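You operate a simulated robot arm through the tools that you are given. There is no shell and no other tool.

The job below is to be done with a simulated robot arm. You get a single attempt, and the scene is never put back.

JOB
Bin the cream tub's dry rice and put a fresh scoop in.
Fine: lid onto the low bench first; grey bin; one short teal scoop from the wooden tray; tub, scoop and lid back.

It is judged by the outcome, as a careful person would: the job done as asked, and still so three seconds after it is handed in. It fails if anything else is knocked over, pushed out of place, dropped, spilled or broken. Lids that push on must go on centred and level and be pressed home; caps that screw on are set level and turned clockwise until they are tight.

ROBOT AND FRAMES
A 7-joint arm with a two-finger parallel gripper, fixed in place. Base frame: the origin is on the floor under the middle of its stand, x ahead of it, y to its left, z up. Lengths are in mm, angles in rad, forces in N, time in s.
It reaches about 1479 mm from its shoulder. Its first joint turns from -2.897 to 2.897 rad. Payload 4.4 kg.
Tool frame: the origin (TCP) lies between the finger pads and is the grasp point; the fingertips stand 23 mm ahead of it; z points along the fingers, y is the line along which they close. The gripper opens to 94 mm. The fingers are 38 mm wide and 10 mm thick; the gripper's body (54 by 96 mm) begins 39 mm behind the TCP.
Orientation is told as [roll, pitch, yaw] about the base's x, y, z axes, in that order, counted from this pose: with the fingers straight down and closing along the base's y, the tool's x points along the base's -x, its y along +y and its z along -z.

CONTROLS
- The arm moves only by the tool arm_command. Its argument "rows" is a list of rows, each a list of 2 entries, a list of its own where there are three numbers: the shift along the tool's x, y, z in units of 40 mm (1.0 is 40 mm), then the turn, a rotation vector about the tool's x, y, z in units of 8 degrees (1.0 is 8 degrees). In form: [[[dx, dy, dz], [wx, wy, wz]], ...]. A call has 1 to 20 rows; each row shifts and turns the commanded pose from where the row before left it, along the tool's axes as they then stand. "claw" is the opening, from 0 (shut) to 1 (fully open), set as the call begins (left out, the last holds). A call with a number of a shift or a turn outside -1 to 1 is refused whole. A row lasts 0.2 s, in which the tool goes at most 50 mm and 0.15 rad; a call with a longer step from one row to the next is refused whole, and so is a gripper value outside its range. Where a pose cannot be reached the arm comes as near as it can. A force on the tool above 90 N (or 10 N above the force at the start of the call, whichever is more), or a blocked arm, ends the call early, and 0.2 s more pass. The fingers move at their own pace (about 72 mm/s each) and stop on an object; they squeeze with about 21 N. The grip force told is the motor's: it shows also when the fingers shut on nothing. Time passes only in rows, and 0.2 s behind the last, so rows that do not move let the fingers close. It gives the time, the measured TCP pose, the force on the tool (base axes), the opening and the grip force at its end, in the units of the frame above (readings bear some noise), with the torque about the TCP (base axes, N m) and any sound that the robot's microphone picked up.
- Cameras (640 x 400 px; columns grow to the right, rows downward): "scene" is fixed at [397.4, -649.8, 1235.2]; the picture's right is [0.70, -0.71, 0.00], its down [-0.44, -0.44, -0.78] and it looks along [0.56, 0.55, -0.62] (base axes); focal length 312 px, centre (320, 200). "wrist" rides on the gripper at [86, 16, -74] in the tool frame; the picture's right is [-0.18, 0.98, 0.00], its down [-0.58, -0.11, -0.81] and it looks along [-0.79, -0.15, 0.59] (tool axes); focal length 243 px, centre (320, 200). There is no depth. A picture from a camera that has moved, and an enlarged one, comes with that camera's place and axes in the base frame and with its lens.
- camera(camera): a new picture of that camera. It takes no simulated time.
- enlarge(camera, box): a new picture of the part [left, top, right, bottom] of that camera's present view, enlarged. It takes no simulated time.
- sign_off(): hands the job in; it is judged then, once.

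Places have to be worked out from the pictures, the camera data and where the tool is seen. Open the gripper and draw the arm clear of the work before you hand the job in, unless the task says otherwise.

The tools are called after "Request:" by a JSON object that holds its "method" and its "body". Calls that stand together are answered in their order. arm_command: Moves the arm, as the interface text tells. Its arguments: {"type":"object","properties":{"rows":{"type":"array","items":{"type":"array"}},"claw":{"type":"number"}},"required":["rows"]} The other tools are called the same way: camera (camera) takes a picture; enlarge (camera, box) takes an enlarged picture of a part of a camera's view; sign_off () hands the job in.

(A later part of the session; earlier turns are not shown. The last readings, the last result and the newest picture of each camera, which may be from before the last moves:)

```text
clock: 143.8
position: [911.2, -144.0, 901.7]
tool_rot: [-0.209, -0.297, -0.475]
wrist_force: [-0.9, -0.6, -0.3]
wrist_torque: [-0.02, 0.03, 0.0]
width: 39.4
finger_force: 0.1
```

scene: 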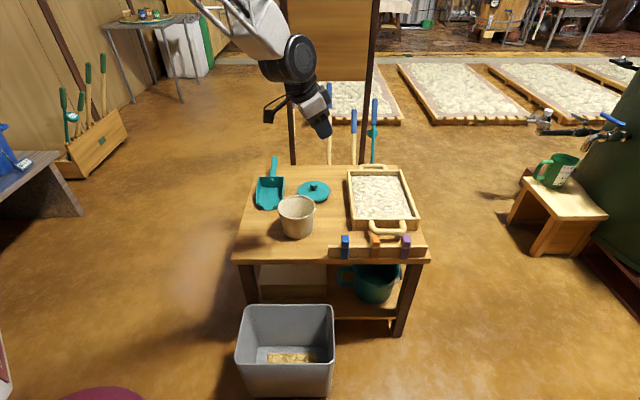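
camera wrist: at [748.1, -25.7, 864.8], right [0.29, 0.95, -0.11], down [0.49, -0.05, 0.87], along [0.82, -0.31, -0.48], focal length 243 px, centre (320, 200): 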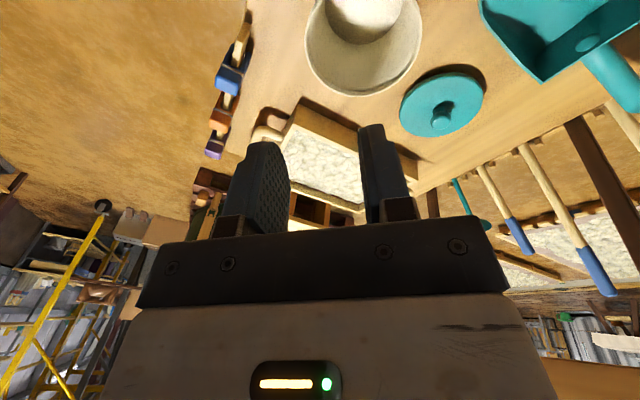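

Leaning the tool to the other side frees the levelling motion. I continue.

Request:
{"method": "arm_command", "body": {"rows": [[[0, 0, 0], [0, 0.5, 0]], [[0, 0, 0], [0, 0.5, 0]], [[0, 0, 0], [0, 0.5, 0]], [[0, 0, 0], [0, 0.5, 0]], [[0, 0, 0], [0, 0, 0]]], "claw": 0.42}}

Request:
{"method": "arm_command", "body": {"rows": [[[0, 0, 0], [-0.5, 0, 0]], [[0, 0, 0], [-0.5, 0, 0]], [[0, 0, 0], [-0.5, 0, 0]], [[0, 0, 0], [0, 0, 0]]], "claw": 0.42}}

Request:
{"method": "camera", "body": {"camera": "scene"}}

```text
clock: 145.0
position: [911.0, -143.0, 902.6]
tool_rot: [-0.203, -0.092, -0.521]
wrist_force: [0.2, -0.8, 0.0]
wrist_torque: [0.05, -0.04, 0.0]
width: 39.3
finger_force: 0.1
out of reach, approached as far as the arm can: row 4
```

```text
clock: 146.0
position: [912.6, -142.9, 902.8]
tool_rot: [-0.199, -0.092, -0.521]
wrist_force: [-0.7, -0.1, -0.7]
wrist_torque: [-0.02, -0.03, 0.0]
width: 39.7
finger_force: 0.1
out of reach, approached as far as the arm can: row 1, 2, 3
```

```text
taken
```

scene: 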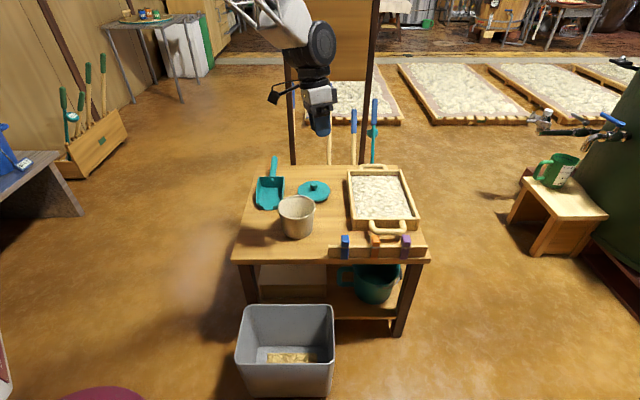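

The pattern fits a spherical wrist in its flipped solution, with a wedge blocked right under the forearm. The way out is to swing the tool around the right side of the forearm to above it, then bring it straight down through alignment. Step A: swing toward the right-outward side.

Request:
{"method": "arm_command", "body": {"rows": [[[0, 0, 0], [0.17, -0.72, 0]], [[0, 0, 0], [0.17, -0.72, 0]], [[0, 0, 0], [0.17, -0.72, 0]], [[0, 0, 0], [0.17, -0.72, 0]], [[0, 0, 0], [0.17, -0.72, 0]], [[0, 0, 0], [0.17, -0.72, 0]], [[0, 0, 0], [0.17, -0.72, 0]], [[0, 0, 0], [0, 0, 0]]], "claw": 0.42}}

Request:
{"method": "camera", "body": {"camera": "scene"}}

```text
clock: 147.8
position: [912.5, -142.8, 900.6]
tool_rot: [-0.487, -0.759, -0.264]
wrist_force: [0.0, 1.2, 0.0]
wrist_torque: [-0.01, 0.01, 0.02]
width: 39.3
finger_force: 0.0
```

```text
taken
```

scene: 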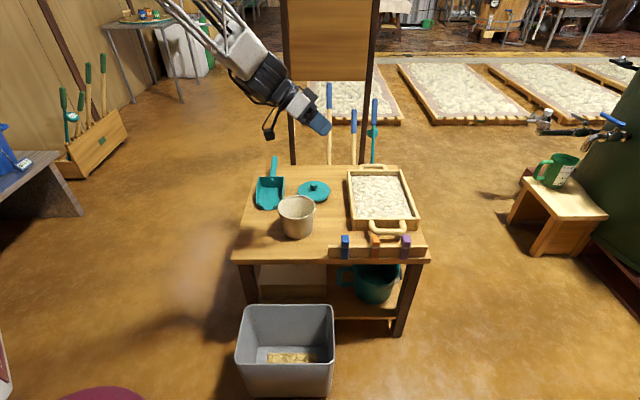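

On the planned right-side direction with no limits. Step B: rotate about the forearm axis to bring the tool to the upper side.

Request:
{"method": "arm_command", "body": {"rows": [[[0, 0, 0], [-0.027, -0.5, -0.865]], [[0, 0, 0], [-0.027, -0.5, -0.865]], [[0, 0, 0], [-0.027, -0.5, -0.865]], [[0, 0, 0], [-0.027, -0.5, -0.865]], [[0, 0, 0], [-0.027, -0.5, -0.865]], [[0, 0, 0], [-0.027, -0.5, -0.865]], [[0, 0, 0], [-0.027, -0.5, -0.865]], [[0, 0, 0], [-0.027, -0.5, -0.865]], [[0, 0, 0], [-0.027, -0.5, -0.865]], [[0, 0, 0], [-0.027, -0.5, -0.865]], [[0, 0, 0], [-0.027, -0.5, -0.865]], [[0, 0, 0], [0, 0, 0]]], "claw": 0.42}}

Request:
{"method": "camera", "body": {"camera": "scene"}}

```text
clock: 150.4
position: [912.0, -144.0, 900.5]
tool_rot: [-1.256, -0.072, 1.323]
wrist_force: [-0.3, -0.3, 0.7]
wrist_torque: [0.01, 0.0, -0.05]
width: 39.5
finger_force: 0.1
```

```text
taken
```

scene: 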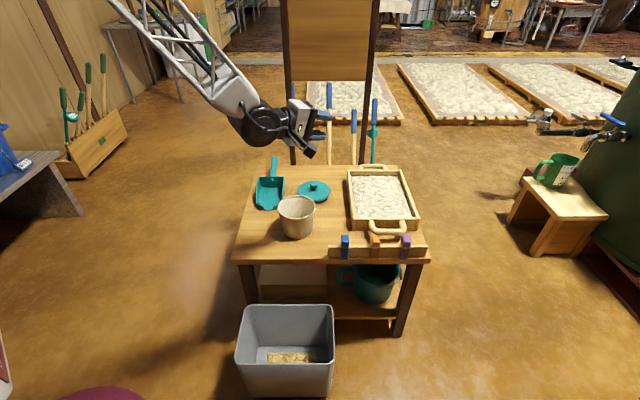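

Exactly as planned: the tool is above the forearm line. Step C: bring it straight down through alignment toward vertical.

Request:
{"method": "arm_command", "body": {"rows": [[[0, 0, 0], [-0.599, 0.045, 0]], [[0, 0, 0], [-0.599, 0.045, 0]], [[0, 0, 0], [-0.599, 0.045, 0]], [[0, 0, 0], [-0.599, 0.045, 0]], [[0, 0, 0], [-0.599, 0.045, 0]], [[0, 0, 0], [-0.599, 0.045, 0]], [[0, 0, 0], [-0.599, 0.045, 0]], [[0, 0, 0], [-0.599, 0.045, 0]], [[0, 0, 0], [-0.599, 0.045, 0]], [[0, 0, 0], [-0.599, 0.045, 0]], [[0, 0, 0], [0, 0, 0]]], "claw": 0.42}}

Request:
{"method": "camera", "body": {"camera": "scene"}}

```text
clock: 152.8
position: [914.0, -135.4, 902.0]
tool_rot: [-0.472, -0.074, 1.31]
wrist_force: [0.5, 1.0, 0.0]
wrist_torque: [0.02, -0.01, -0.03]
width: 39.4
finger_force: 0.0
out of reach, approached as far as the arm can: row 8, 9
```

```text
taken
```

scene: 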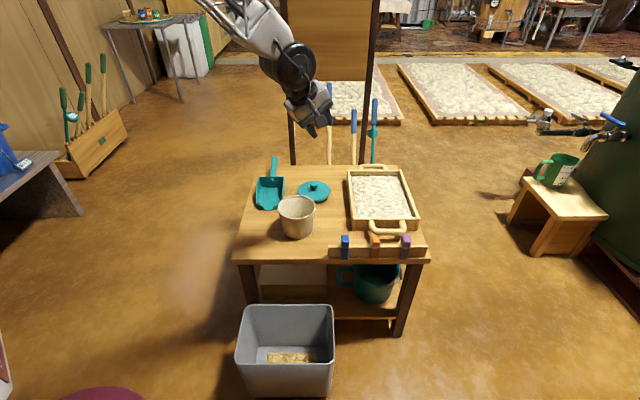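

Through the alignment. I continue the last ~27° to vertical.

Request:
{"method": "arm_command", "body": {"rows": [[[0, 0, 0], [-0.6, 0.07, 0]], [[0, 0, 0], [-0.6, 0.07, 0]], [[0, 0, 0], [-0.6, 0.07, 0]], [[0, 0, 0], [-0.6, 0.07, 0]], [[0, 0, 0], [-0.6, 0.07, 0]], [[0, 0, 0], [0, 0, 0]]], "claw": 0.42}}

Request:
{"method": "camera", "body": {"camera": "scene"}}

```text
clock: 154.2
position: [914.9, -135.0, 901.4]
tool_rot: [-0.053, -0.027, 1.297]
wrist_force: [0.3, 0.2, 0.6]
wrist_torque: [0.03, 0.02, -0.04]
width: 39.7
finger_force: 0.0
```

```text
taken
```

scene: 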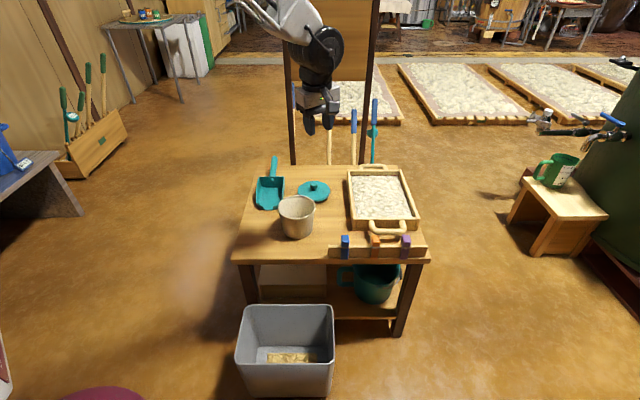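

Vertical again with no limits. I level out and set yaw to about 0.78, square to the scoop handle.

Request:
{"method": "arm_command", "body": {"rows": [[[0, 0, 0], [-0.38, 0.19, 0]], [[0, 0, 0], [0, 0, 0.74]], [[0, 0, 0], [0, 0, 0.74]], [[0, 0, 0], [0, 0, 0.74]], [[0, 0, 0], [0, 0, 0.74]], [[0, 0, 0], [0, 0, 0.74]], [[0, 0, 0], [0, 0, 0]]], "claw": 0.42}}

Request:
{"method": "camera", "body": {"camera": "wrist"}}

```text
clock: 155.8
position: [914.4, -135.7, 901.3]
tool_rot: [0.0, 0.0, 0.778]
wrist_force: [-0.2, 0.1, 0.2]
wrist_torque: [0.04, 0.01, -0.01]
width: 39.5
finger_force: 0.0
```

```text
taken
camera wrist: at [841.7, -184.2, 975.3], right [-0.56, 0.83, 0.0], down [0.49, 0.33, 0.81], along [0.67, 0.45, -0.59], focal length 243 px, centre (320, 200)
```

wrist: 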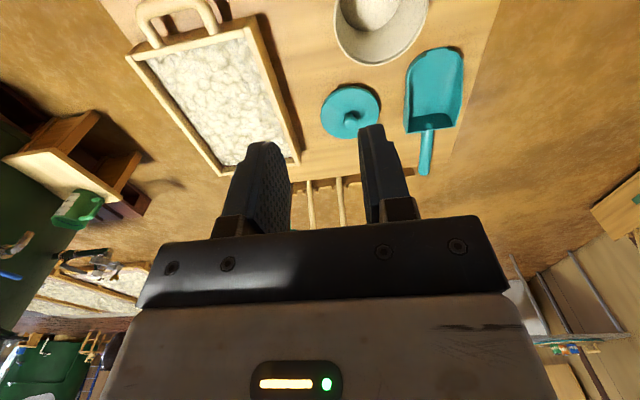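

A clean healthy pose and a good overview. I enlarge the scoop and tray in this view to get their geometry.

Request:
{"method": "enlarge", "body": {"camera": "wrist", "box": [380, 20, 500, 190]}}

Request:
{"method": "enlarge", "body": {"camera": "wrist", "box": [110, 0, 320, 180]}}

Request:
{"method": "enlarge", "body": {"camera": "scene", "box": [245, 150, 325, 220]}}

```text
2.35 times, centred on (440, 105) of wrist
camera zoom: at [841.7, -184.2, 975.3], right [-0.56, 0.83, 0.0], down [0.49, 0.33, 0.81], along [0.67, 0.45, -0.59], focal length 571 px, centre (38, 424)
```

zoom: 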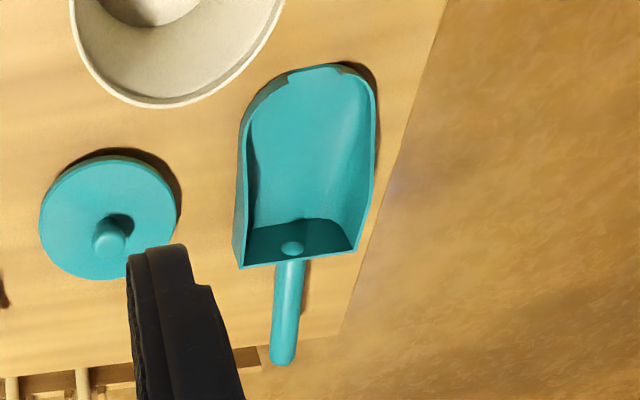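

```text
2.22 times, centred on (215, 90) of wrist
camera zoom: at [841.7, -184.2, 975.3], right [-0.56, 0.83, 0.0], down [0.49, 0.33, 0.81], along [0.67, 0.45, -0.59], focal length 539 px, centre (553, 444)
```

zoom: 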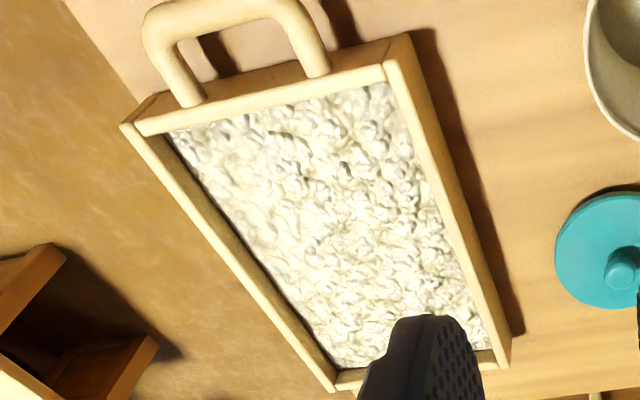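

```text
5.71 times, centred on (285, 185) of scene
camera zoom: at [397.4, -649.8, 1235.2], right [0.7, -0.71, 0.0], down [-0.44, -0.44, -0.78], along [0.56, 0.55, -0.62], focal length 1783 px, centre (520, 286)
```

zoom: 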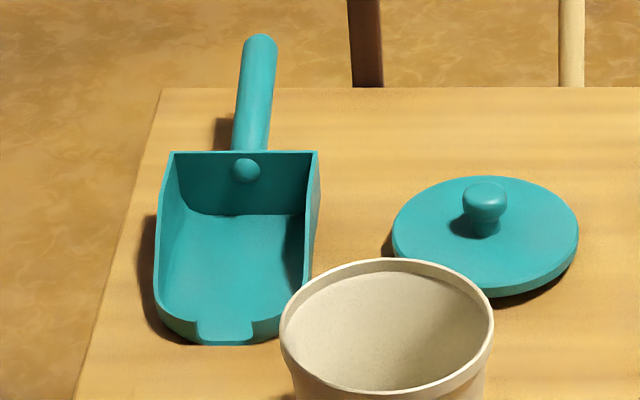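

The scoop pan is about 101 mm wide, 150 mm long and 41 mm high at the back, with a 24 mm handle rising gently behind it; the grip point is near [1007, 221, 538]. Now I get tight views of the tray and rice.

Request:
{"method": "enlarge", "body": {"camera": "scene", "box": [340, 155, 425, 245]}}

Request:
{"method": "enlarge", "body": {"camera": "wrist", "box": [110, 0, 240, 110]}}

Request:
{"method": "enlarge", "body": {"camera": "scene", "box": [265, 185, 335, 245]}}

```text
4.44 times, centred on (382, 200) of scene
camera zoom: at [397.4, -649.8, 1235.2], right [0.7, -0.71, 0.0], down [-0.44, -0.44, -0.78], along [0.56, 0.55, -0.62], focal length 1387 px, centre (42, 200)
```

zoom: 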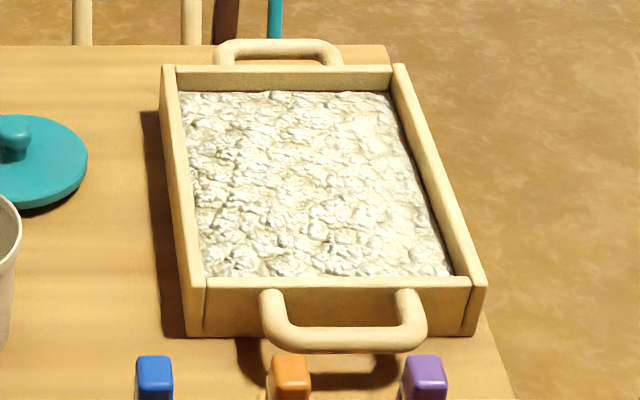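

```text
3.64 times, centred on (175, 55) of wrist
camera zoom: at [841.7, -184.2, 975.3], right [-0.56, 0.83, 0.0], down [0.49, 0.33, 0.81], along [0.67, 0.45, -0.59], focal length 882 px, centre (847, 727)
```

zoom: 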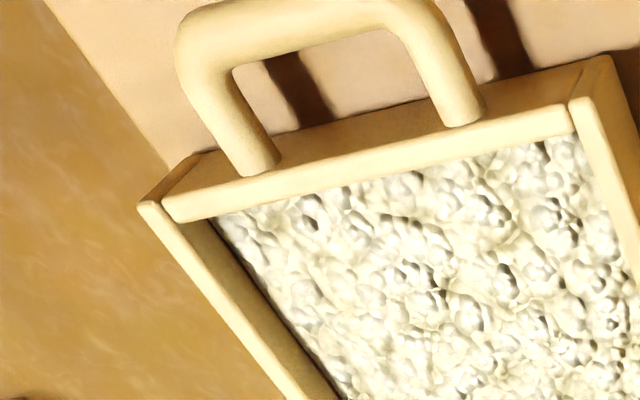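

```text
6.67 times, centred on (300, 215) of scene
camera zoom: at [397.4, -649.8, 1235.2], right [0.7, -0.71, 0.0], down [-0.44, -0.44, -0.78], along [0.56, 0.55, -0.62], focal length 2080 px, centre (453, 100)
```

zoom: 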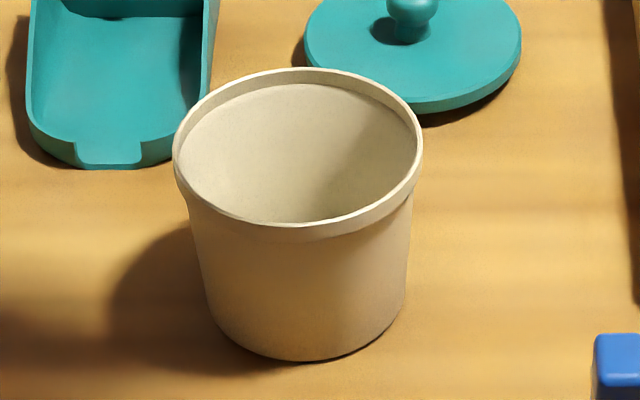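

The tub is empty and back at [889, -59]. The tray walls are about 52 mm high with rice roughly 20 mm below their top. I move above the scoop's handle and lean the tool back 25° toward the pan.

Request:
{"method": "arm_command", "body": {"rows": [[[-0.734, 0.43, 0.32], [0, 0, 0]], [[-0.734, 0.43, 0.32], [0, 0, 0]], [[-0.734, 0.43, 0.32], [0, 0, 0]], [[-0.734, 0.43, 0.32], [0, 0, 0]], [[-0.734, 0.43, 0.32], [0, 0, 0]], [[-0.734, 0.43, 0.32], [0, 0, 0]], [[-0.734, 0.43, 0.32], [0, 0, 0]], [[-0.734, 0.43, 0.32], [0, 0, 0]], [[-0.734, 0.43, 0.32], [0, 0, 0]], [[-0.734, 0.43, 0.32], [0, 0, 0]], [[-0.734, 0.43, 0.32], [0, 0, 0]], [[0, 0, 0], [0, 0, 0]]], "claw": 0.66}}

Request:
{"method": "arm_command", "body": {"rows": [[[0, 0, 0], [0, 0.625, 0]], [[0, 0, 0], [0, 0.625, 0]], [[0, 0, 0], [0, 0.625, 0]], [[0, 0, 0], [0, 0.625, 0]], [[0, 0, 0], [0, 0.625, 0]], [[0, 0, 0], [0, 0, 0]]], "claw": 0.66}}

Request:
{"method": "camera", "body": {"camera": "scene"}}

Request:
{"method": "camera", "body": {"camera": "wrist"}}

```text
clock: 158.4
position: [1013.4, 227.4, 763.0]
tool_rot: [0.0, -0.001, 0.779]
wrist_force: [-1.2, 0.5, -0.1]
wrist_torque: [0.01, 0.02, 0.0]
width: 62.0
finger_force: 0.1
```

```text
clock: 159.8
position: [1011.7, 225.5, 760.5]
tool_rot: [-0.001, 0.439, 0.781]
wrist_force: [0.9, 0.9, 0.6]
wrist_torque: [0.02, 0.0, 0.02]
width: 61.9
finger_force: 0.0
```

```text
taken
```

scene: 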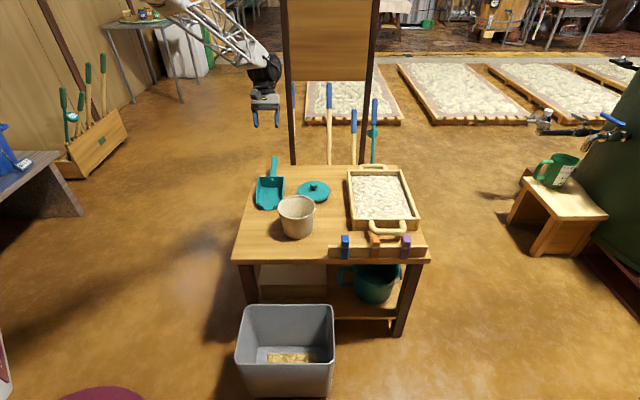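

```text
taken
camera wrist: at [967.0, 205.4, 864.7], right [-0.57, 0.82, -0.08], down [0.69, 0.53, 0.48], along [0.44, 0.22, -0.87], focal length 243 px, centre (320, 200)
```

wrist: 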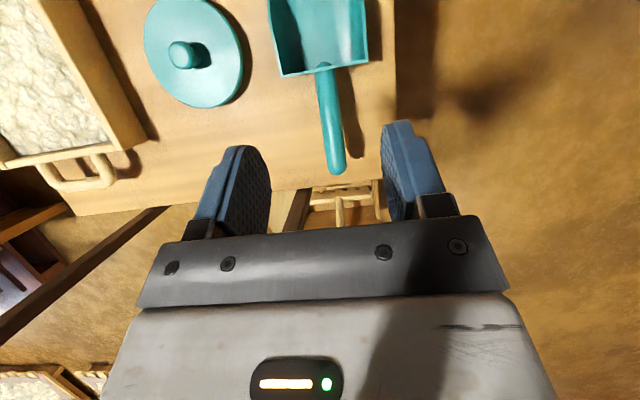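

The handle lies about 6 mm to one side of my estimate; I correct for that while descending to z≈590 and then check.

Request:
{"method": "arm_command", "body": {"rows": [[[-0.38, -0.04, 0.816], [0, 0, 0]], [[-0.38, -0.04, 0.816], [0, 0, 0]], [[-0.38, -0.04, 0.816], [0, 0, 0]], [[-0.38, -0.04, 0.816], [0, 0, 0]], [[-0.28, 0, 0.6], [0, 0, 0]], [[0, 0, 0], [0, 0, 0]]], "claw": 0.66}}

Request:
{"method": "camera", "body": {"camera": "wrist"}}

Request:
{"method": "enlarge", "body": {"camera": "scene", "box": [235, 130, 325, 220]}}

```text
clock: 161.2
position: [1015.0, 221.7, 590.3]
tool_rot: [-0.001, 0.437, 0.777]
wrist_force: [0.9, 0.5, -0.1]
wrist_torque: [-0.02, -0.02, 0.01]
width: 61.7
finger_force: 0.1
```

```text
taken
camera wrist: at [970.2, 200.4, 694.0], right [-0.57, 0.82, -0.08], down [0.69, 0.53, 0.48], along [0.44, 0.22, -0.87], focal length 243 px, centre (320, 200)
```

wrist: 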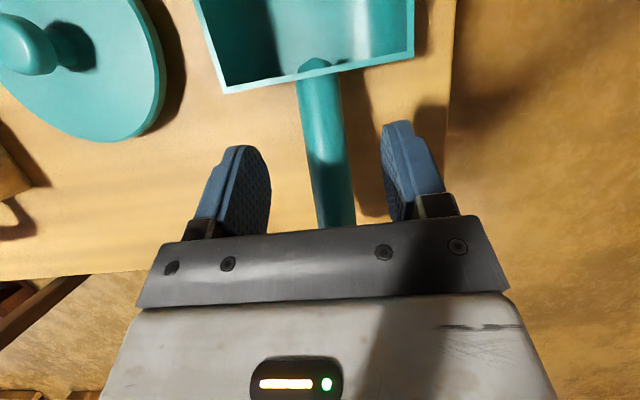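

```text
4.44 times, centred on (280, 175) of scene
camera zoom: at [397.4, -649.8, 1235.2], right [0.7, -0.71, 0.0], down [-0.44, -0.44, -0.78], along [0.56, 0.55, -0.62], focal length 1387 px, centre (498, 311)
```

zoom: 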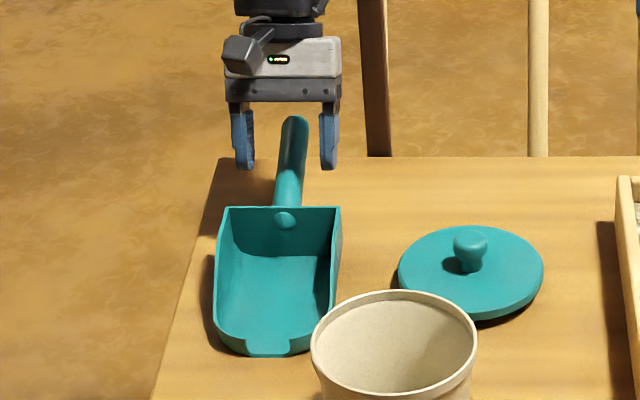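

The handle is centred between the fingers. I descend to grip height.

Request:
{"method": "arm_command", "body": {"rows": [[[-0.21, 0, 0.453], [0, 0, 0]], [[-0.21, 0, 0.453], [0, 0, 0]], [[-0.095, 0, 0.204], [0, 0, 0]], [[0, 0, 0], [0, 0, 0]]], "claw": 0.66}}

Request:
{"method": "camera", "body": {"camera": "wrist"}}

Request:
{"method": "enlarge", "body": {"camera": "scene", "box": [235, 140, 325, 225]}}

```text
clock: 162.2
position: [1016.1, 222.1, 541.2]
tool_rot: [0.001, 0.436, 0.777]
wrist_force: [-0.3, 0.3, -0.1]
wrist_torque: [0.01, 0.0, 0.01]
width: 61.8
finger_force: 0.0
```

```text
taken
camera wrist: at [970.6, 200.7, 644.9], right [-0.57, 0.82, -0.08], down [0.69, 0.53, 0.48], along [0.44, 0.22, -0.87], focal length 243 px, centre (320, 200)
```

wrist: 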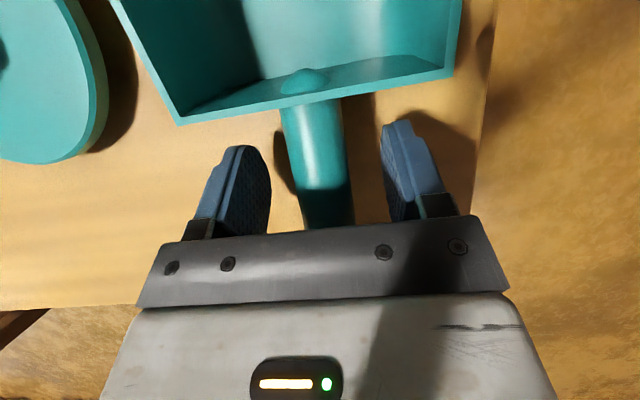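

```text
4.71 times, centred on (280, 182) of scene
camera zoom: at [397.4, -649.8, 1235.2], right [0.7, -0.71, 0.0], down [-0.44, -0.44, -0.78], along [0.56, 0.55, -0.62], focal length 1468 px, centre (508, 282)
```

zoom: 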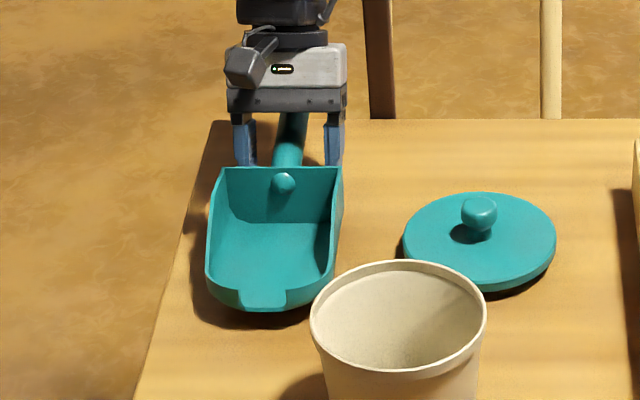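

The handle is between the pads, clear of the back wall. I close the gripper.

Request:
{"method": "arm_command", "body": {"rows": [[[0, 0, 0], [0, 0, 0]], [[0, 0, 0], [0, 0, 0]], [[0, 0, 0], [0, 0, 0]], [[0, 0, 0], [0, 0, 0]]], "claw": 0}}

Request:
{"method": "camera", "body": {"camera": "wrist"}}

```text
clock: 163.2
position: [1015.3, 220.6, 541.6]
tool_rot: [0.0, 0.437, 0.778]
wrist_force: [0.7, 0.6, 0.5]
wrist_torque: [0.0, -0.05, -0.01]
width: 25.7
finger_force: 20.8
```

```text
taken
camera wrist: at [970.5, 200.7, 644.9], right [-0.57, 0.82, -0.08], down [0.69, 0.53, 0.48], along [0.44, 0.22, -0.87], focal length 243 px, centre (320, 200)
```

wrist: 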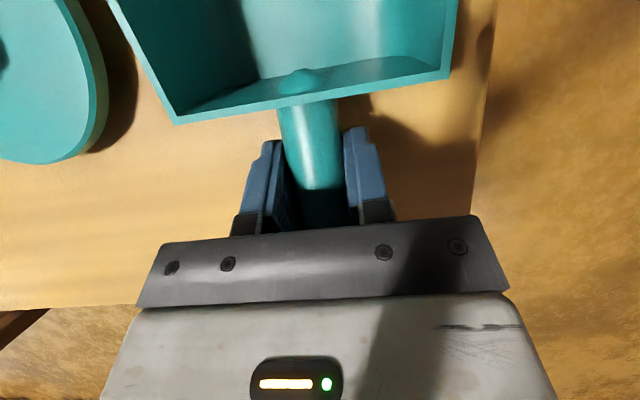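

Gripped at 25.7 mm. I note this pose for putting the scoop back later, then lift gently and check for droop.

Request:
{"method": "arm_command", "body": {"rows": [[[0.0528, 0, -0.1133], [0, 0, 0]], [[0.1056, 0, -0.2266], [0, 0, 0]], [[0.1056, 0, -0.2266], [0, 0, 0]], [[0.1056, 0, -0.2266], [0, 0, 0]], [[0, 0, 0], [0, 0, 0]]], "claw": 0}}

Request:
{"method": "camera", "body": {"camera": "wrist"}}

Request:
{"method": "enlarge", "body": {"camera": "scene", "box": [235, 140, 325, 225]}}

```text
clock: 164.4
position: [1018.2, 219.6, 576.7]
tool_rot: [-0.002, 0.436, 0.782]
wrist_force: [-0.1, 0.2, -1.8]
wrist_torque: [0.04, -0.1, 0.03]
width: 25.7
finger_force: 20.9
```

```text
taken
camera wrist: at [972.8, 200.2, 679.9], right [-0.57, 0.82, -0.08], down [0.69, 0.53, 0.48], along [0.44, 0.22, -0.87], focal length 243 px, centre (320, 200)
```

wrist: 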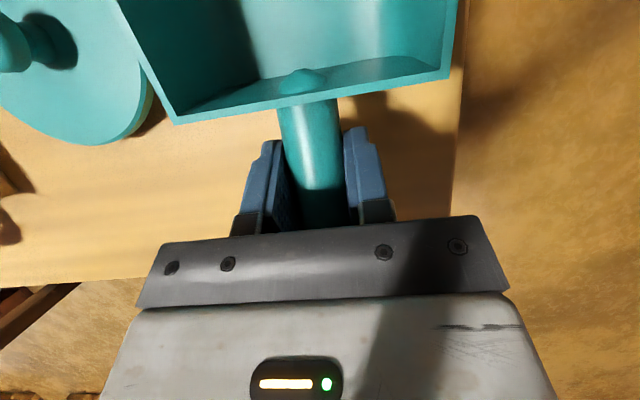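

```text
4.71 times, centred on (280, 182) of scene
camera zoom: at [397.4, -649.8, 1235.2], right [0.7, -0.71, 0.0], down [-0.44, -0.44, -0.78], along [0.56, 0.55, -0.62], focal length 1468 px, centre (508, 282)
```

zoom: 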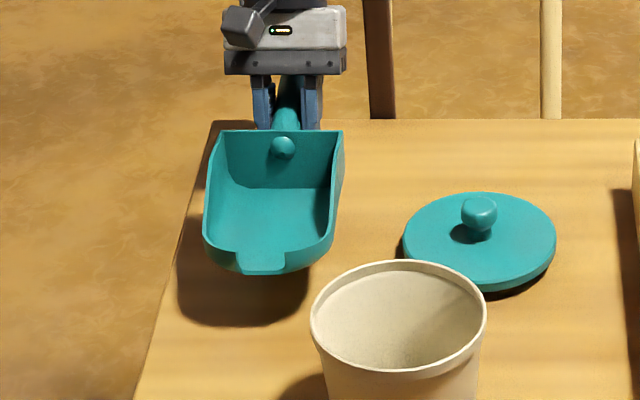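

The scoop hangs firmly with no droop. I raise it and bring its spout over the tub to rehearse the pour motion with the scoop empty.

Request:
{"method": "arm_command", "body": {"rows": [[[0.2, 0, -0.43], [0, 0, 0]], [[0.352, 0, -0.755], [0, 0, 0]], [[0.352, 0, -0.755], [0, 0, 0]], [[0.15, 0, -0.33], [0, 0, 0]], [[0.2, -0.27, 0.09], [0, 0, 0]], [[0.39, -0.538, 0.18], [0, 0, 0]], [[0.39, -0.538, 0.18], [0, 0, 0]], [[0.39, -0.538, 0.18], [0, 0, 0]], [[0.39, -0.538, 0.18], [0, 0, 0]], [[0.19, -0.27, 0.09], [0, 0, 0]], [[0, 0, 0], [0, 0, 0]]], "claw": 0}}

Request:
{"method": "camera", "body": {"camera": "scene"}}

Request:
{"method": "enlarge", "body": {"camera": "scene", "box": [250, 130, 370, 250]}}

Request:
{"method": "camera", "body": {"camera": "wrist"}}

```text
clock: 166.8
position: [1030.9, 85.0, 675.8]
tool_rot: [-0.001, 0.436, 0.779]
wrist_force: [-0.4, -0.3, -2.2]
wrist_torque: [0.04, -0.06, 0.0]
width: 25.9
finger_force: 20.9
```

```text
taken
```

scene: 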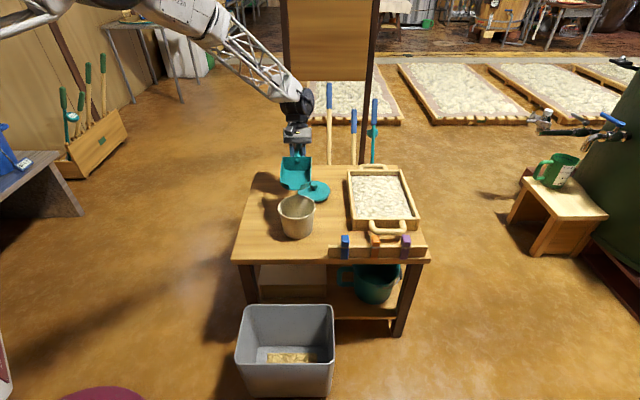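

```text
3.33 times, centred on (310, 190) of scene
camera zoom: at [397.4, -649.8, 1235.2], right [0.7, -0.71, 0.0], down [-0.44, -0.44, -0.78], along [0.56, 0.55, -0.62], focal length 1040 px, centre (353, 233)
```

zoom: 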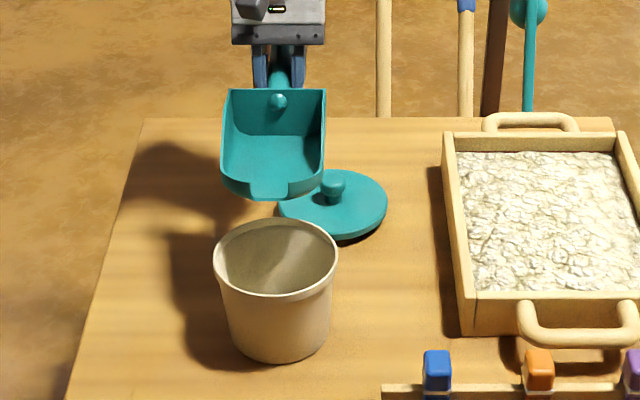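

```text
taken
camera wrist: at [986.2, 63.6, 779.8], right [-0.57, 0.82, -0.08], down [0.69, 0.53, 0.48], along [0.44, 0.22, -0.87], focal length 243 px, centre (320, 200)
```

wrist: 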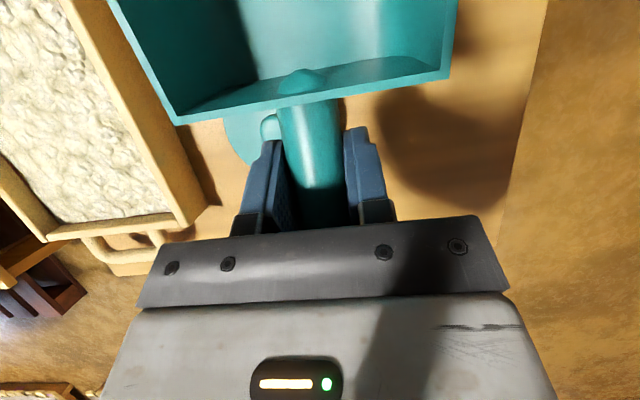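

I worked out from the views that the palm nudged the scoop ~6° nose-up in the grip, which also braces it against drooping. I raise 100 mm for safety and rehearse pivoting about the spout tip.

Request:
{"method": "arm_command", "body": {"rows": [[[0.3, 0, -0.65], [0, 0, 0]], [[0.38, 0, -0.816], [0, 0, 0]], [[0.38, 0, -0.816], [0, 0, 0]], [[0, 0, 0], [0, 0, 0]]], "claw": 0}}

Request:
{"method": "arm_command", "body": {"rows": [[[0.3475, 0, -0.515], [0, -0.9375, 0]], [[0.3475, 0, -0.515], [0, -0.9375, 0]], [[0.3475, 0, -0.515], [0, -0.9375, 0]], [[0.3475, 0, -0.515], [0, -0.9375, 0]], [[0.3475, 0, -0.515], [0, -0.9375, 0]], [[0, 0, 0], [0, 0, 0]]], "claw": 0}}

Request:
{"method": "camera", "body": {"camera": "scene"}}

```text
clock: 167.8
position: [1031.6, 82.8, 778.0]
tool_rot: [0.001, 0.437, 0.778]
wrist_force: [-0.8, 0.4, -0.6]
wrist_torque: [0.05, -0.02, -0.02]
width: 25.4
finger_force: 21.0
```

```text
clock: 169.2
position: [995.6, 48.1, 887.2]
tool_rot: [0.002, -0.219, 0.779]
wrist_force: [-0.2, -0.1, -1.9]
wrist_torque: [0.04, -0.06, 0.04]
width: 25.8
finger_force: 21.1
```

```text
taken
```

scene: 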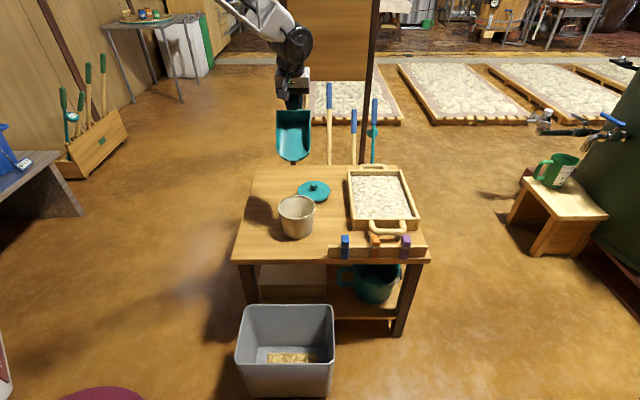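

Smooth so far at ~31° front-down. I continue to ~61°.

Request:
{"method": "arm_command", "body": {"rows": [[[0.3475, 0, -0.515], [0, -0.9375, 0]], [[0.3475, 0, -0.515], [0, -0.9375, 0]], [[0.3475, 0, -0.515], [0, -0.9375, 0]], [[0.3475, 0, -0.515], [0, -0.9375, 0]], [[0, 0, 0], [0, 0, 0]]], "claw": 0}}

Request:
{"method": "camera", "body": {"camera": "scene"}}

```text
clock: 170.4
position: [937.2, -9.3, 941.1]
tool_rot: [0.0, -0.742, 0.78]
wrist_force: [-0.3, -0.1, -0.6]
wrist_torque: [-0.01, -0.02, 0.0]
width: 25.6
finger_force: 21.0
```

```text
taken
```

scene: 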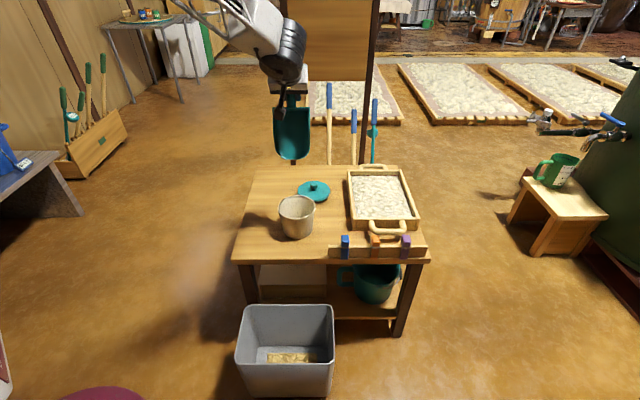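

The full pour tilt is reachable. I reverse it and check it comes back cleanly.

Request:
{"method": "arm_command", "body": {"rows": [[[-0.2775, 0, 0.555], [0, 0.9375, 0]], [[-0.2775, 0, 0.555], [0, 0.9375, 0]], [[-0.2775, 0, 0.555], [0, 0.9375, 0]], [[-0.2775, 0, 0.555], [0, 0.9375, 0]], [[-0.2775, 0, 0.555], [0, 0.9375, 0]], [[-0.2775, 0, 0.555], [0, 0.9375, 0]], [[-0.2775, 0, 0.555], [0, 0.9375, 0]], [[-0.2775, 0, 0.555], [0, 0.9375, 0]], [[-0.2775, 0, 0.555], [0, 0.9375, 0]], [[0, 0, 0], [0, 0, 0]]], "claw": 0}}

Request:
{"method": "enlarge", "body": {"camera": "scene", "box": [250, 90, 430, 250]}}

Request:
{"method": "camera", "body": {"camera": "wrist"}}

```text
clock: 172.6
position: [1030.8, 83.8, 778.5]
tool_rot: [0.0, 0.437, 0.779]
wrist_force: [0.5, -0.3, -0.4]
wrist_torque: [0.09, -0.01, -0.02]
width: 25.9
finger_force: 20.6
```

```text
2.50 times, centred on (340, 170) of scene
camera zoom: at [397.4, -649.8, 1235.2], right [0.7, -0.71, 0.0], down [-0.44, -0.44, -0.78], along [0.56, 0.55, -0.62], focal length 780 px, centre (270, 275)
```

zoom: 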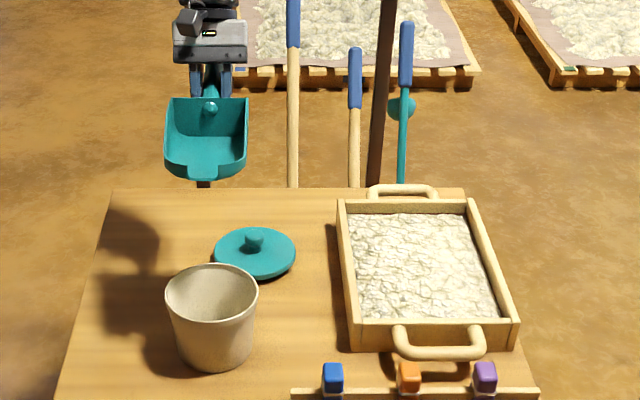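

```text
taken
camera wrist: at [986.8, 63.8, 882.1], right [-0.57, 0.82, -0.08], down [0.69, 0.53, 0.48], along [0.44, 0.22, -0.87], focal length 243 px, centre (320, 200)
```

wrist: 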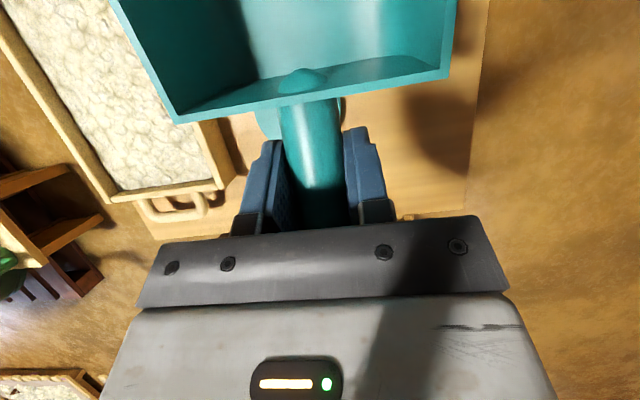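

The motion is reversible. Next I carry the empty scoop over the back part of the tray, high up, and pitch it nose-down 30°.

Request:
{"method": "arm_command", "body": {"rows": [[[-0.15, -0.41, -0.07], [0, 0, 0]], [[-0.304, -0.819, -0.142], [0, 0, 0]], [[-0.304, -0.819, -0.142], [0, 0, 0]], [[-0.304, -0.819, -0.142], [0, 0, 0]], [[-0.304, -0.819, -0.142], [0, 0, 0]], [[-0.304, -0.819, -0.142], [0, 0, 0]], [[-0.304, -0.819, -0.142], [0, 0, 0]], [[-0.304, -0.819, -0.142], [0, 0, 0]], [[-0.304, -0.819, -0.142], [0, 0, 0]], [[-0.15, -0.41, -0.07], [0, 0, 0]], [[0, 0, 0], [0, 0, 0]]], "claw": 0}}

Request:
{"method": "arm_command", "body": {"rows": [[[0, 0, 0], [0, -0.758, 0]], [[0, 0, 0], [0, -0.758, 0]], [[0, 0, 0], [0, -0.758, 0]], [[0, 0, 0], [0, -0.758, 0]], [[0, 0, 0], [0, -0.758, 0]], [[0, 0, 0], [0, -0.758, 0]], [[0, 0, 0], [0, 0, 0]]], "claw": 0}}

Request:
{"method": "enlarge", "body": {"camera": "scene", "box": [310, 90, 450, 250]}}

Request:
{"method": "camera", "body": {"camera": "wrist"}}

```text
clock: 175.0
position: [1270.4, -19.9, 776.1]
tool_rot: [0.001, 0.435, 0.779]
wrist_force: [-0.4, -0.3, -1.2]
wrist_torque: [0.02, -0.07, -0.02]
width: 25.5
finger_force: 21.5
out of reach, approached as far as the arm can: row 9, 10
```

```text
clock: 176.6
position: [1272.9, -20.8, 777.2]
tool_rot: [0.001, -0.199, 0.778]
wrist_force: [-0.3, 0.6, -0.5]
wrist_torque: [0.07, -0.04, 0.02]
width: 25.5
finger_force: 20.4
```

```text
2.50 times, centred on (380, 170) of scene
camera zoom: at [397.4, -649.8, 1235.2], right [0.7, -0.71, 0.0], down [-0.44, -0.44, -0.78], along [0.56, 0.55, -0.62], focal length 780 px, centre (170, 275)
```

zoom: 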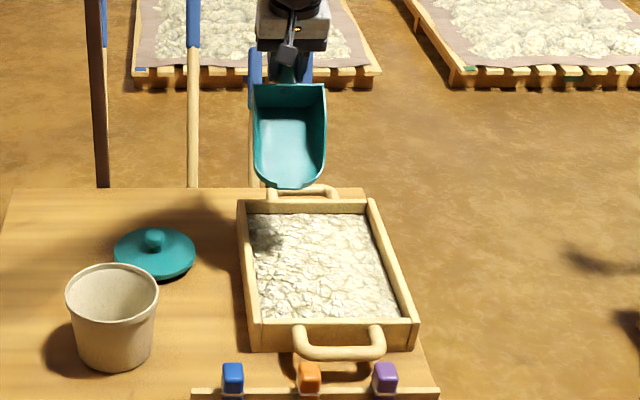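

```text
taken
camera wrist: at [1190.4, -78.2, 831.8], right [-0.56, 0.83, 0.04], down [0.37, 0.21, 0.91], along [0.74, 0.52, -0.42], focal length 243 px, centre (320, 200)
```

wrist: 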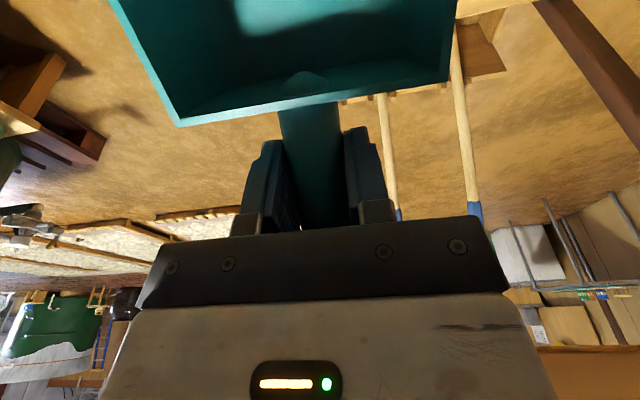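

The leaned-back tool ran out of reach slightly, but with the scoop nose-down the wrist is closer in. I shift over the tray's centreline and lower a little.

Request:
{"method": "arm_command", "body": {"rows": [[[-0.1, -0.418, 0.445], [0, 0, 0]], [[-0.1, -0.418, 0.445], [0, 0, 0]], [[-0.1, -0.418, 0.445], [0, 0, 0]], [[0, 0, 0], [0, 0, 0]]], "claw": 0}}

Request:
{"method": "enlarge", "body": {"camera": "scene", "box": [310, 90, 450, 250]}}

```text
clock: 177.6
position: [1323.7, -38.6, 725.9]
tool_rot: [0.001, -0.196, 0.78]
wrist_force: [0.3, 0.0, -1.2]
wrist_torque: [0.09, -0.05, -0.02]
width: 25.6
finger_force: 20.9
```

```text
2.50 times, centred on (380, 170) of scene
camera zoom: at [397.4, -649.8, 1235.2], right [0.7, -0.71, 0.0], down [-0.44, -0.44, -0.78], along [0.56, 0.55, -0.62], focal length 780 px, centre (170, 275)
```

zoom: 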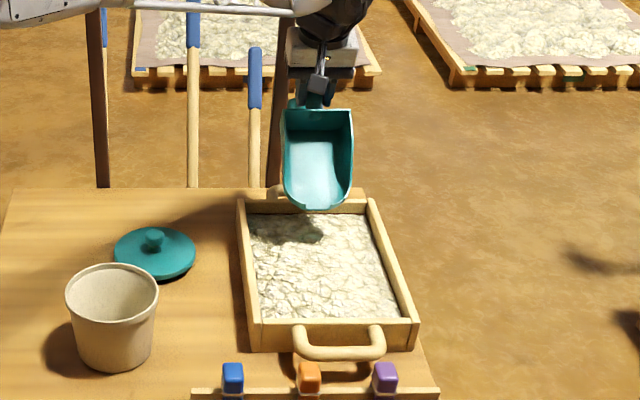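

Over the tray centreline with the spout above the rice. I lower until the tip is just above the rice surface and check.

Request:
{"method": "arm_command", "body": {"rows": [[[0.136, 0, 0.674], [0, 0, 0]], [[0.136, 0, 0.674], [0, 0, 0]], [[0, 0, 0], [0, 0, 0]]], "claw": 0}}

Request:
{"method": "enlarge", "body": {"camera": "scene", "box": [330, 120, 430, 240]}}

```text
clock: 178.4
position: [1321.6, -39.1, 671.3]
tool_rot: [0.0, -0.199, 0.781]
wrist_force: [0.3, -0.1, -0.8]
wrist_torque: [0.06, -0.07, -0.03]
width: 25.7
finger_force: 20.9
```

```text
3.33 times, centred on (380, 180) of scene
camera zoom: at [397.4, -649.8, 1235.2], right [0.7, -0.71, 0.0], down [-0.44, -0.44, -0.78], along [0.56, 0.55, -0.62], focal length 1040 px, centre (120, 267)
```

zoom: 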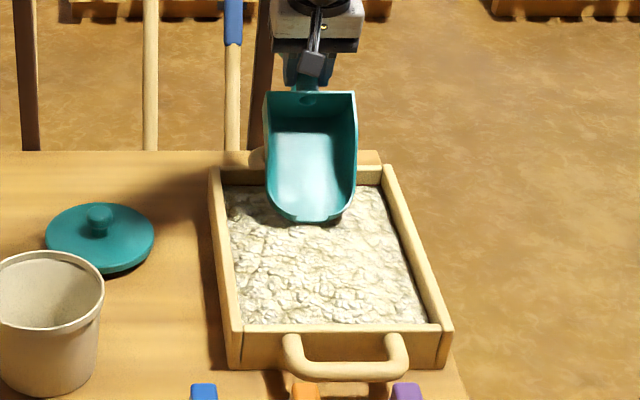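

The tip is just above the rice with clearance to the walls. I lower it 20 mm into the rice, watching the force.

Request:
{"method": "arm_command", "body": {"rows": [[[0.05, 0, 0.245], [0, 0, 0]], [[0.05, 0, 0.245], [0, 0, 0]], [[0, 0, 0], [0, 0, 0]]], "claw": 0}}

Request:
{"method": "enlarge", "body": {"camera": "scene", "box": [330, 120, 430, 240]}}

```text
clock: 179.2
position: [1323.7, -39.9, 650.6]
tool_rot: [0.001, -0.196, 0.778]
wrist_force: [-0.2, 0.6, -1.8]
wrist_torque: [0.02, -0.07, -0.04]
width: 25.9
finger_force: 20.4
```

```text
3.33 times, centred on (380, 180) of scene
camera zoom: at [397.4, -649.8, 1235.2], right [0.7, -0.71, 0.0], down [-0.44, -0.44, -0.78], along [0.56, 0.55, -0.62], focal length 1040 px, centre (120, 267)
```

zoom: 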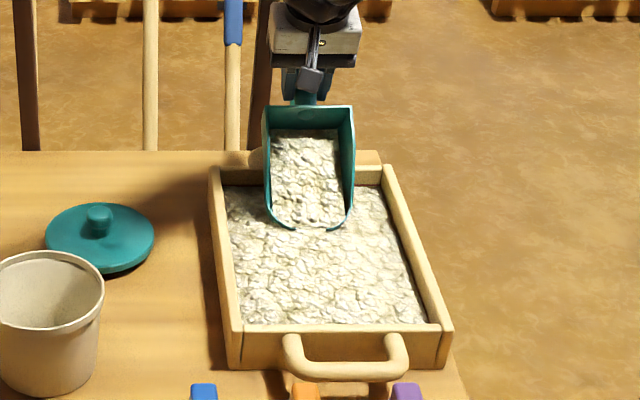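

The scoop filled as soon as it was dipped. I follow the planned path, gliding forward while levelling it inside the tray so no rice slides out and the handle clears the back wall.

Request:
{"method": "arm_command", "body": {"rows": [[[0.507, 0, 0.122], [0, 0.375, 0]], [[0.425, 0, 0.276], [0, 0.625, 0]], [[0.395, 0, 0.405], [0, 0.75, 0]], [[0.4325, 0, 0.3925], [0, 0.625, 0]], [[0, 0, 0], [0, 0, 0]]], "claw": 0}}

Request:
{"method": "enlarge", "body": {"camera": "scene", "box": [330, 120, 430, 240]}}

Request:
{"method": "camera", "body": {"camera": "wrist"}}

```text
clock: 180.4
position: [1275.6, -87.0, 596.3]
tool_rot: [0.0, 0.135, 0.781]
wrist_force: [-1.0, 0.8, -3.9]
wrist_torque: [0.12, -0.12, 0.01]
width: 25.9
finger_force: 21.5
```

```text
3.33 times, centred on (380, 180) of scene
camera zoom: at [397.4, -649.8, 1235.2], right [0.7, -0.71, 0.0], down [-0.44, -0.44, -0.78], along [0.56, 0.55, -0.62], focal length 1040 px, centre (120, 267)
```

zoom: 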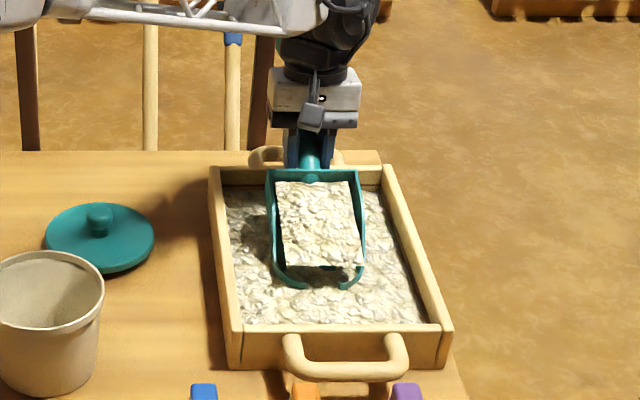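

```text
taken
camera wrist: at [1210.0, -127.3, 681.5], right [-0.56, 0.83, -0.02], down [0.56, 0.4, 0.72], along [0.61, 0.39, -0.69], focal length 243 px, centre (320, 200)
```

wrist: 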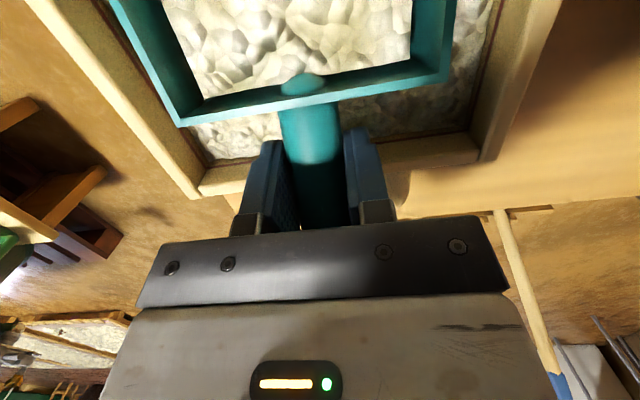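

The scoop holds a load (about 2 N more). I continue levelling, then lift with the nose slightly up.

Request:
{"method": "arm_command", "body": {"rows": [[[0.25, 0, 0.427], [0, 0.625, 0]], [[0.125, 0, 0.239], [0, 0.75, 0]], [[0.09, 0, -0.27], [0, 0.75, 0]], [[0.177, 0, -0.386], [0, 0.0625, 0]], [[0, 0, 0], [0, 0, 0]]], "claw": 0}}

Request:
{"method": "enlarge", "body": {"camera": "scene", "box": [330, 120, 430, 240]}}

Request:
{"method": "camera", "body": {"camera": "wrist"}}

```text
clock: 181.6
position: [1261.7, -98.9, 604.5]
tool_rot: [0.0, 0.438, 0.78]
wrist_force: [-0.7, -0.6, -2.9]
wrist_torque: [0.13, -0.15, -0.01]
width: 25.8
finger_force: 21.3
```

```text
3.33 times, centred on (380, 180) of scene
camera zoom: at [397.4, -649.8, 1235.2], right [0.7, -0.71, 0.0], down [-0.44, -0.44, -0.78], along [0.56, 0.55, -0.62], focal length 1040 px, centre (120, 267)
```

zoom: 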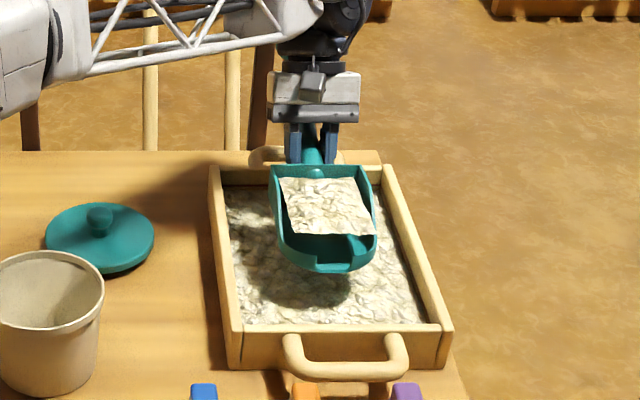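

```text
taken
camera wrist: at [1216.8, -119.8, 706.8], right [-0.57, 0.82, -0.08], down [0.69, 0.53, 0.48], along [0.44, 0.22, -0.87], focal length 243 px, centre (320, 200)
```

wrist: 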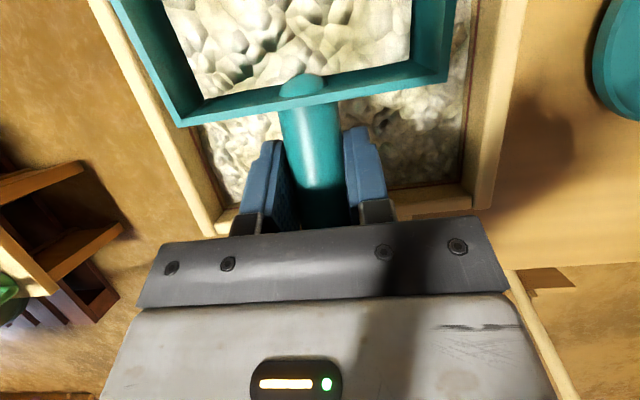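

Loaded, nose slightly up, and clear of the tray. I lift straight first, then carry it smoothly toward the tub.

Request:
{"method": "arm_command", "body": {"rows": [[[0.1, 0, -0.22], [0, 0, 0]], [[0.16, 0, -0.343], [0, 0, 0]], [[0.16, 0, -0.343], [0, 0, 0]], [[0.04, 0.22, -0.02], [0, 0, 0]], [[0.08, 0.44, -0.04], [0, 0, 0]], [[0.117, 0.66, -0.059], [0, 0, 0]], [[0.117, 0.66, -0.059], [0, 0, 0]], [[0.117, 0.66, -0.059], [0, 0, 0]], [[0.117, 0.66, -0.059], [0, 0, 0]], [[0.117, 0.66, -0.059], [0, 0, 0]], [[0.117, 0.66, -0.059], [0, 0, 0]], [[0.117, 0.66, -0.059], [0, 0, 0]], [[0.117, 0.66, -0.059], [0, 0, 0]], [[0.117, 0.66, -0.059], [0, 0, 0]], [[0.08, 0.44, -0.04], [0, 0, 0]], [[0.04, 0.22, -0.02], [0, 0, 0]], [[0, 0, 0], [0, 0, 0]]], "claw": 0}}

Request:
{"method": "enlarge", "body": {"camera": "scene", "box": [250, 110, 430, 250]}}

Request:
{"method": "camera", "body": {"camera": "wrist"}}

```text
clock: 185.2
position: [1031.6, 82.3, 686.6]
tool_rot: [0.0, 0.441, 0.778]
wrist_force: [-0.4, 0.2, -3.0]
wrist_torque: [0.13, -0.15, 0.01]
width: 25.6
finger_force: 21.0
```

```text
2.86 times, centred on (340, 180) of scene
camera zoom: at [397.4, -649.8, 1235.2], right [0.7, -0.71, 0.0], down [-0.44, -0.44, -0.78], along [0.56, 0.55, -0.62], focal length 892 px, centre (263, 257)
```

zoom: 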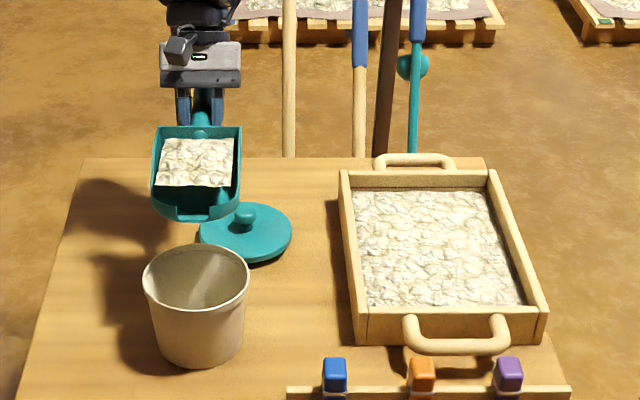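

```text
taken
camera wrist: at [987.5, 61.1, 790.6], right [-0.57, 0.82, -0.08], down [0.69, 0.53, 0.48], along [0.44, 0.22, -0.87], focal length 243 px, centre (320, 200)
```

wrist: 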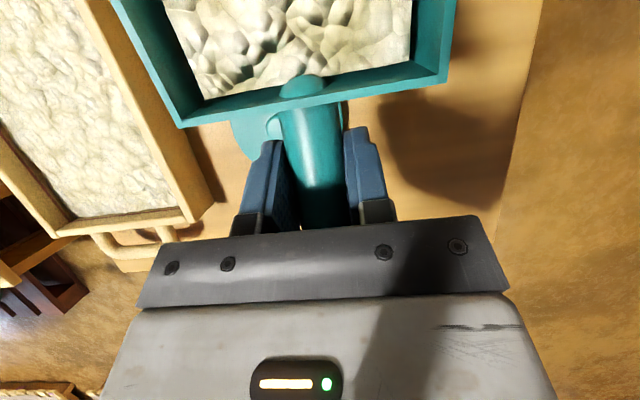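

No spills on the way. I lower so the spout is ~20 mm above the tub rim, a little behind its centre.

Request:
{"method": "arm_command", "body": {"rows": [[[-0.12, 0, 0.17], [0, 0, 0]], [[-0.23, 0, 0.34], [0, 0, 0]], [[-0.23, 0, 0.34], [0, 0, 0]], [[-0.12, 0, 0.17], [0, 0, 0]], [[0, 0, 0], [0, 0, 0]]], "claw": 0}}

Request:
{"method": "enlarge", "body": {"camera": "scene", "box": [260, 150, 340, 250]}}

```text
clock: 186.4
position: [1038.5, 88.3, 638.7]
tool_rot: [-0.001, 0.439, 0.78]
wrist_force: [0.4, 0.2, -3.9]
wrist_torque: [0.14, -0.14, -0.04]
width: 25.9
finger_force: 21.2
```

```text
4.00 times, centred on (300, 200) of scene
camera zoom: at [397.4, -649.8, 1235.2], right [0.7, -0.71, 0.0], down [-0.44, -0.44, -0.78], along [0.56, 0.55, -0.62], focal length 1248 px, centre (400, 200)
```

zoom: 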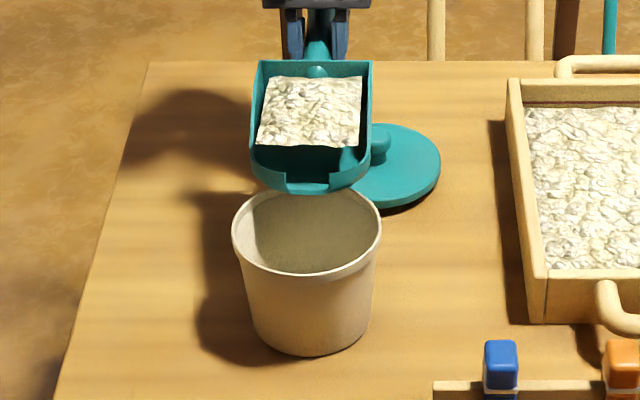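

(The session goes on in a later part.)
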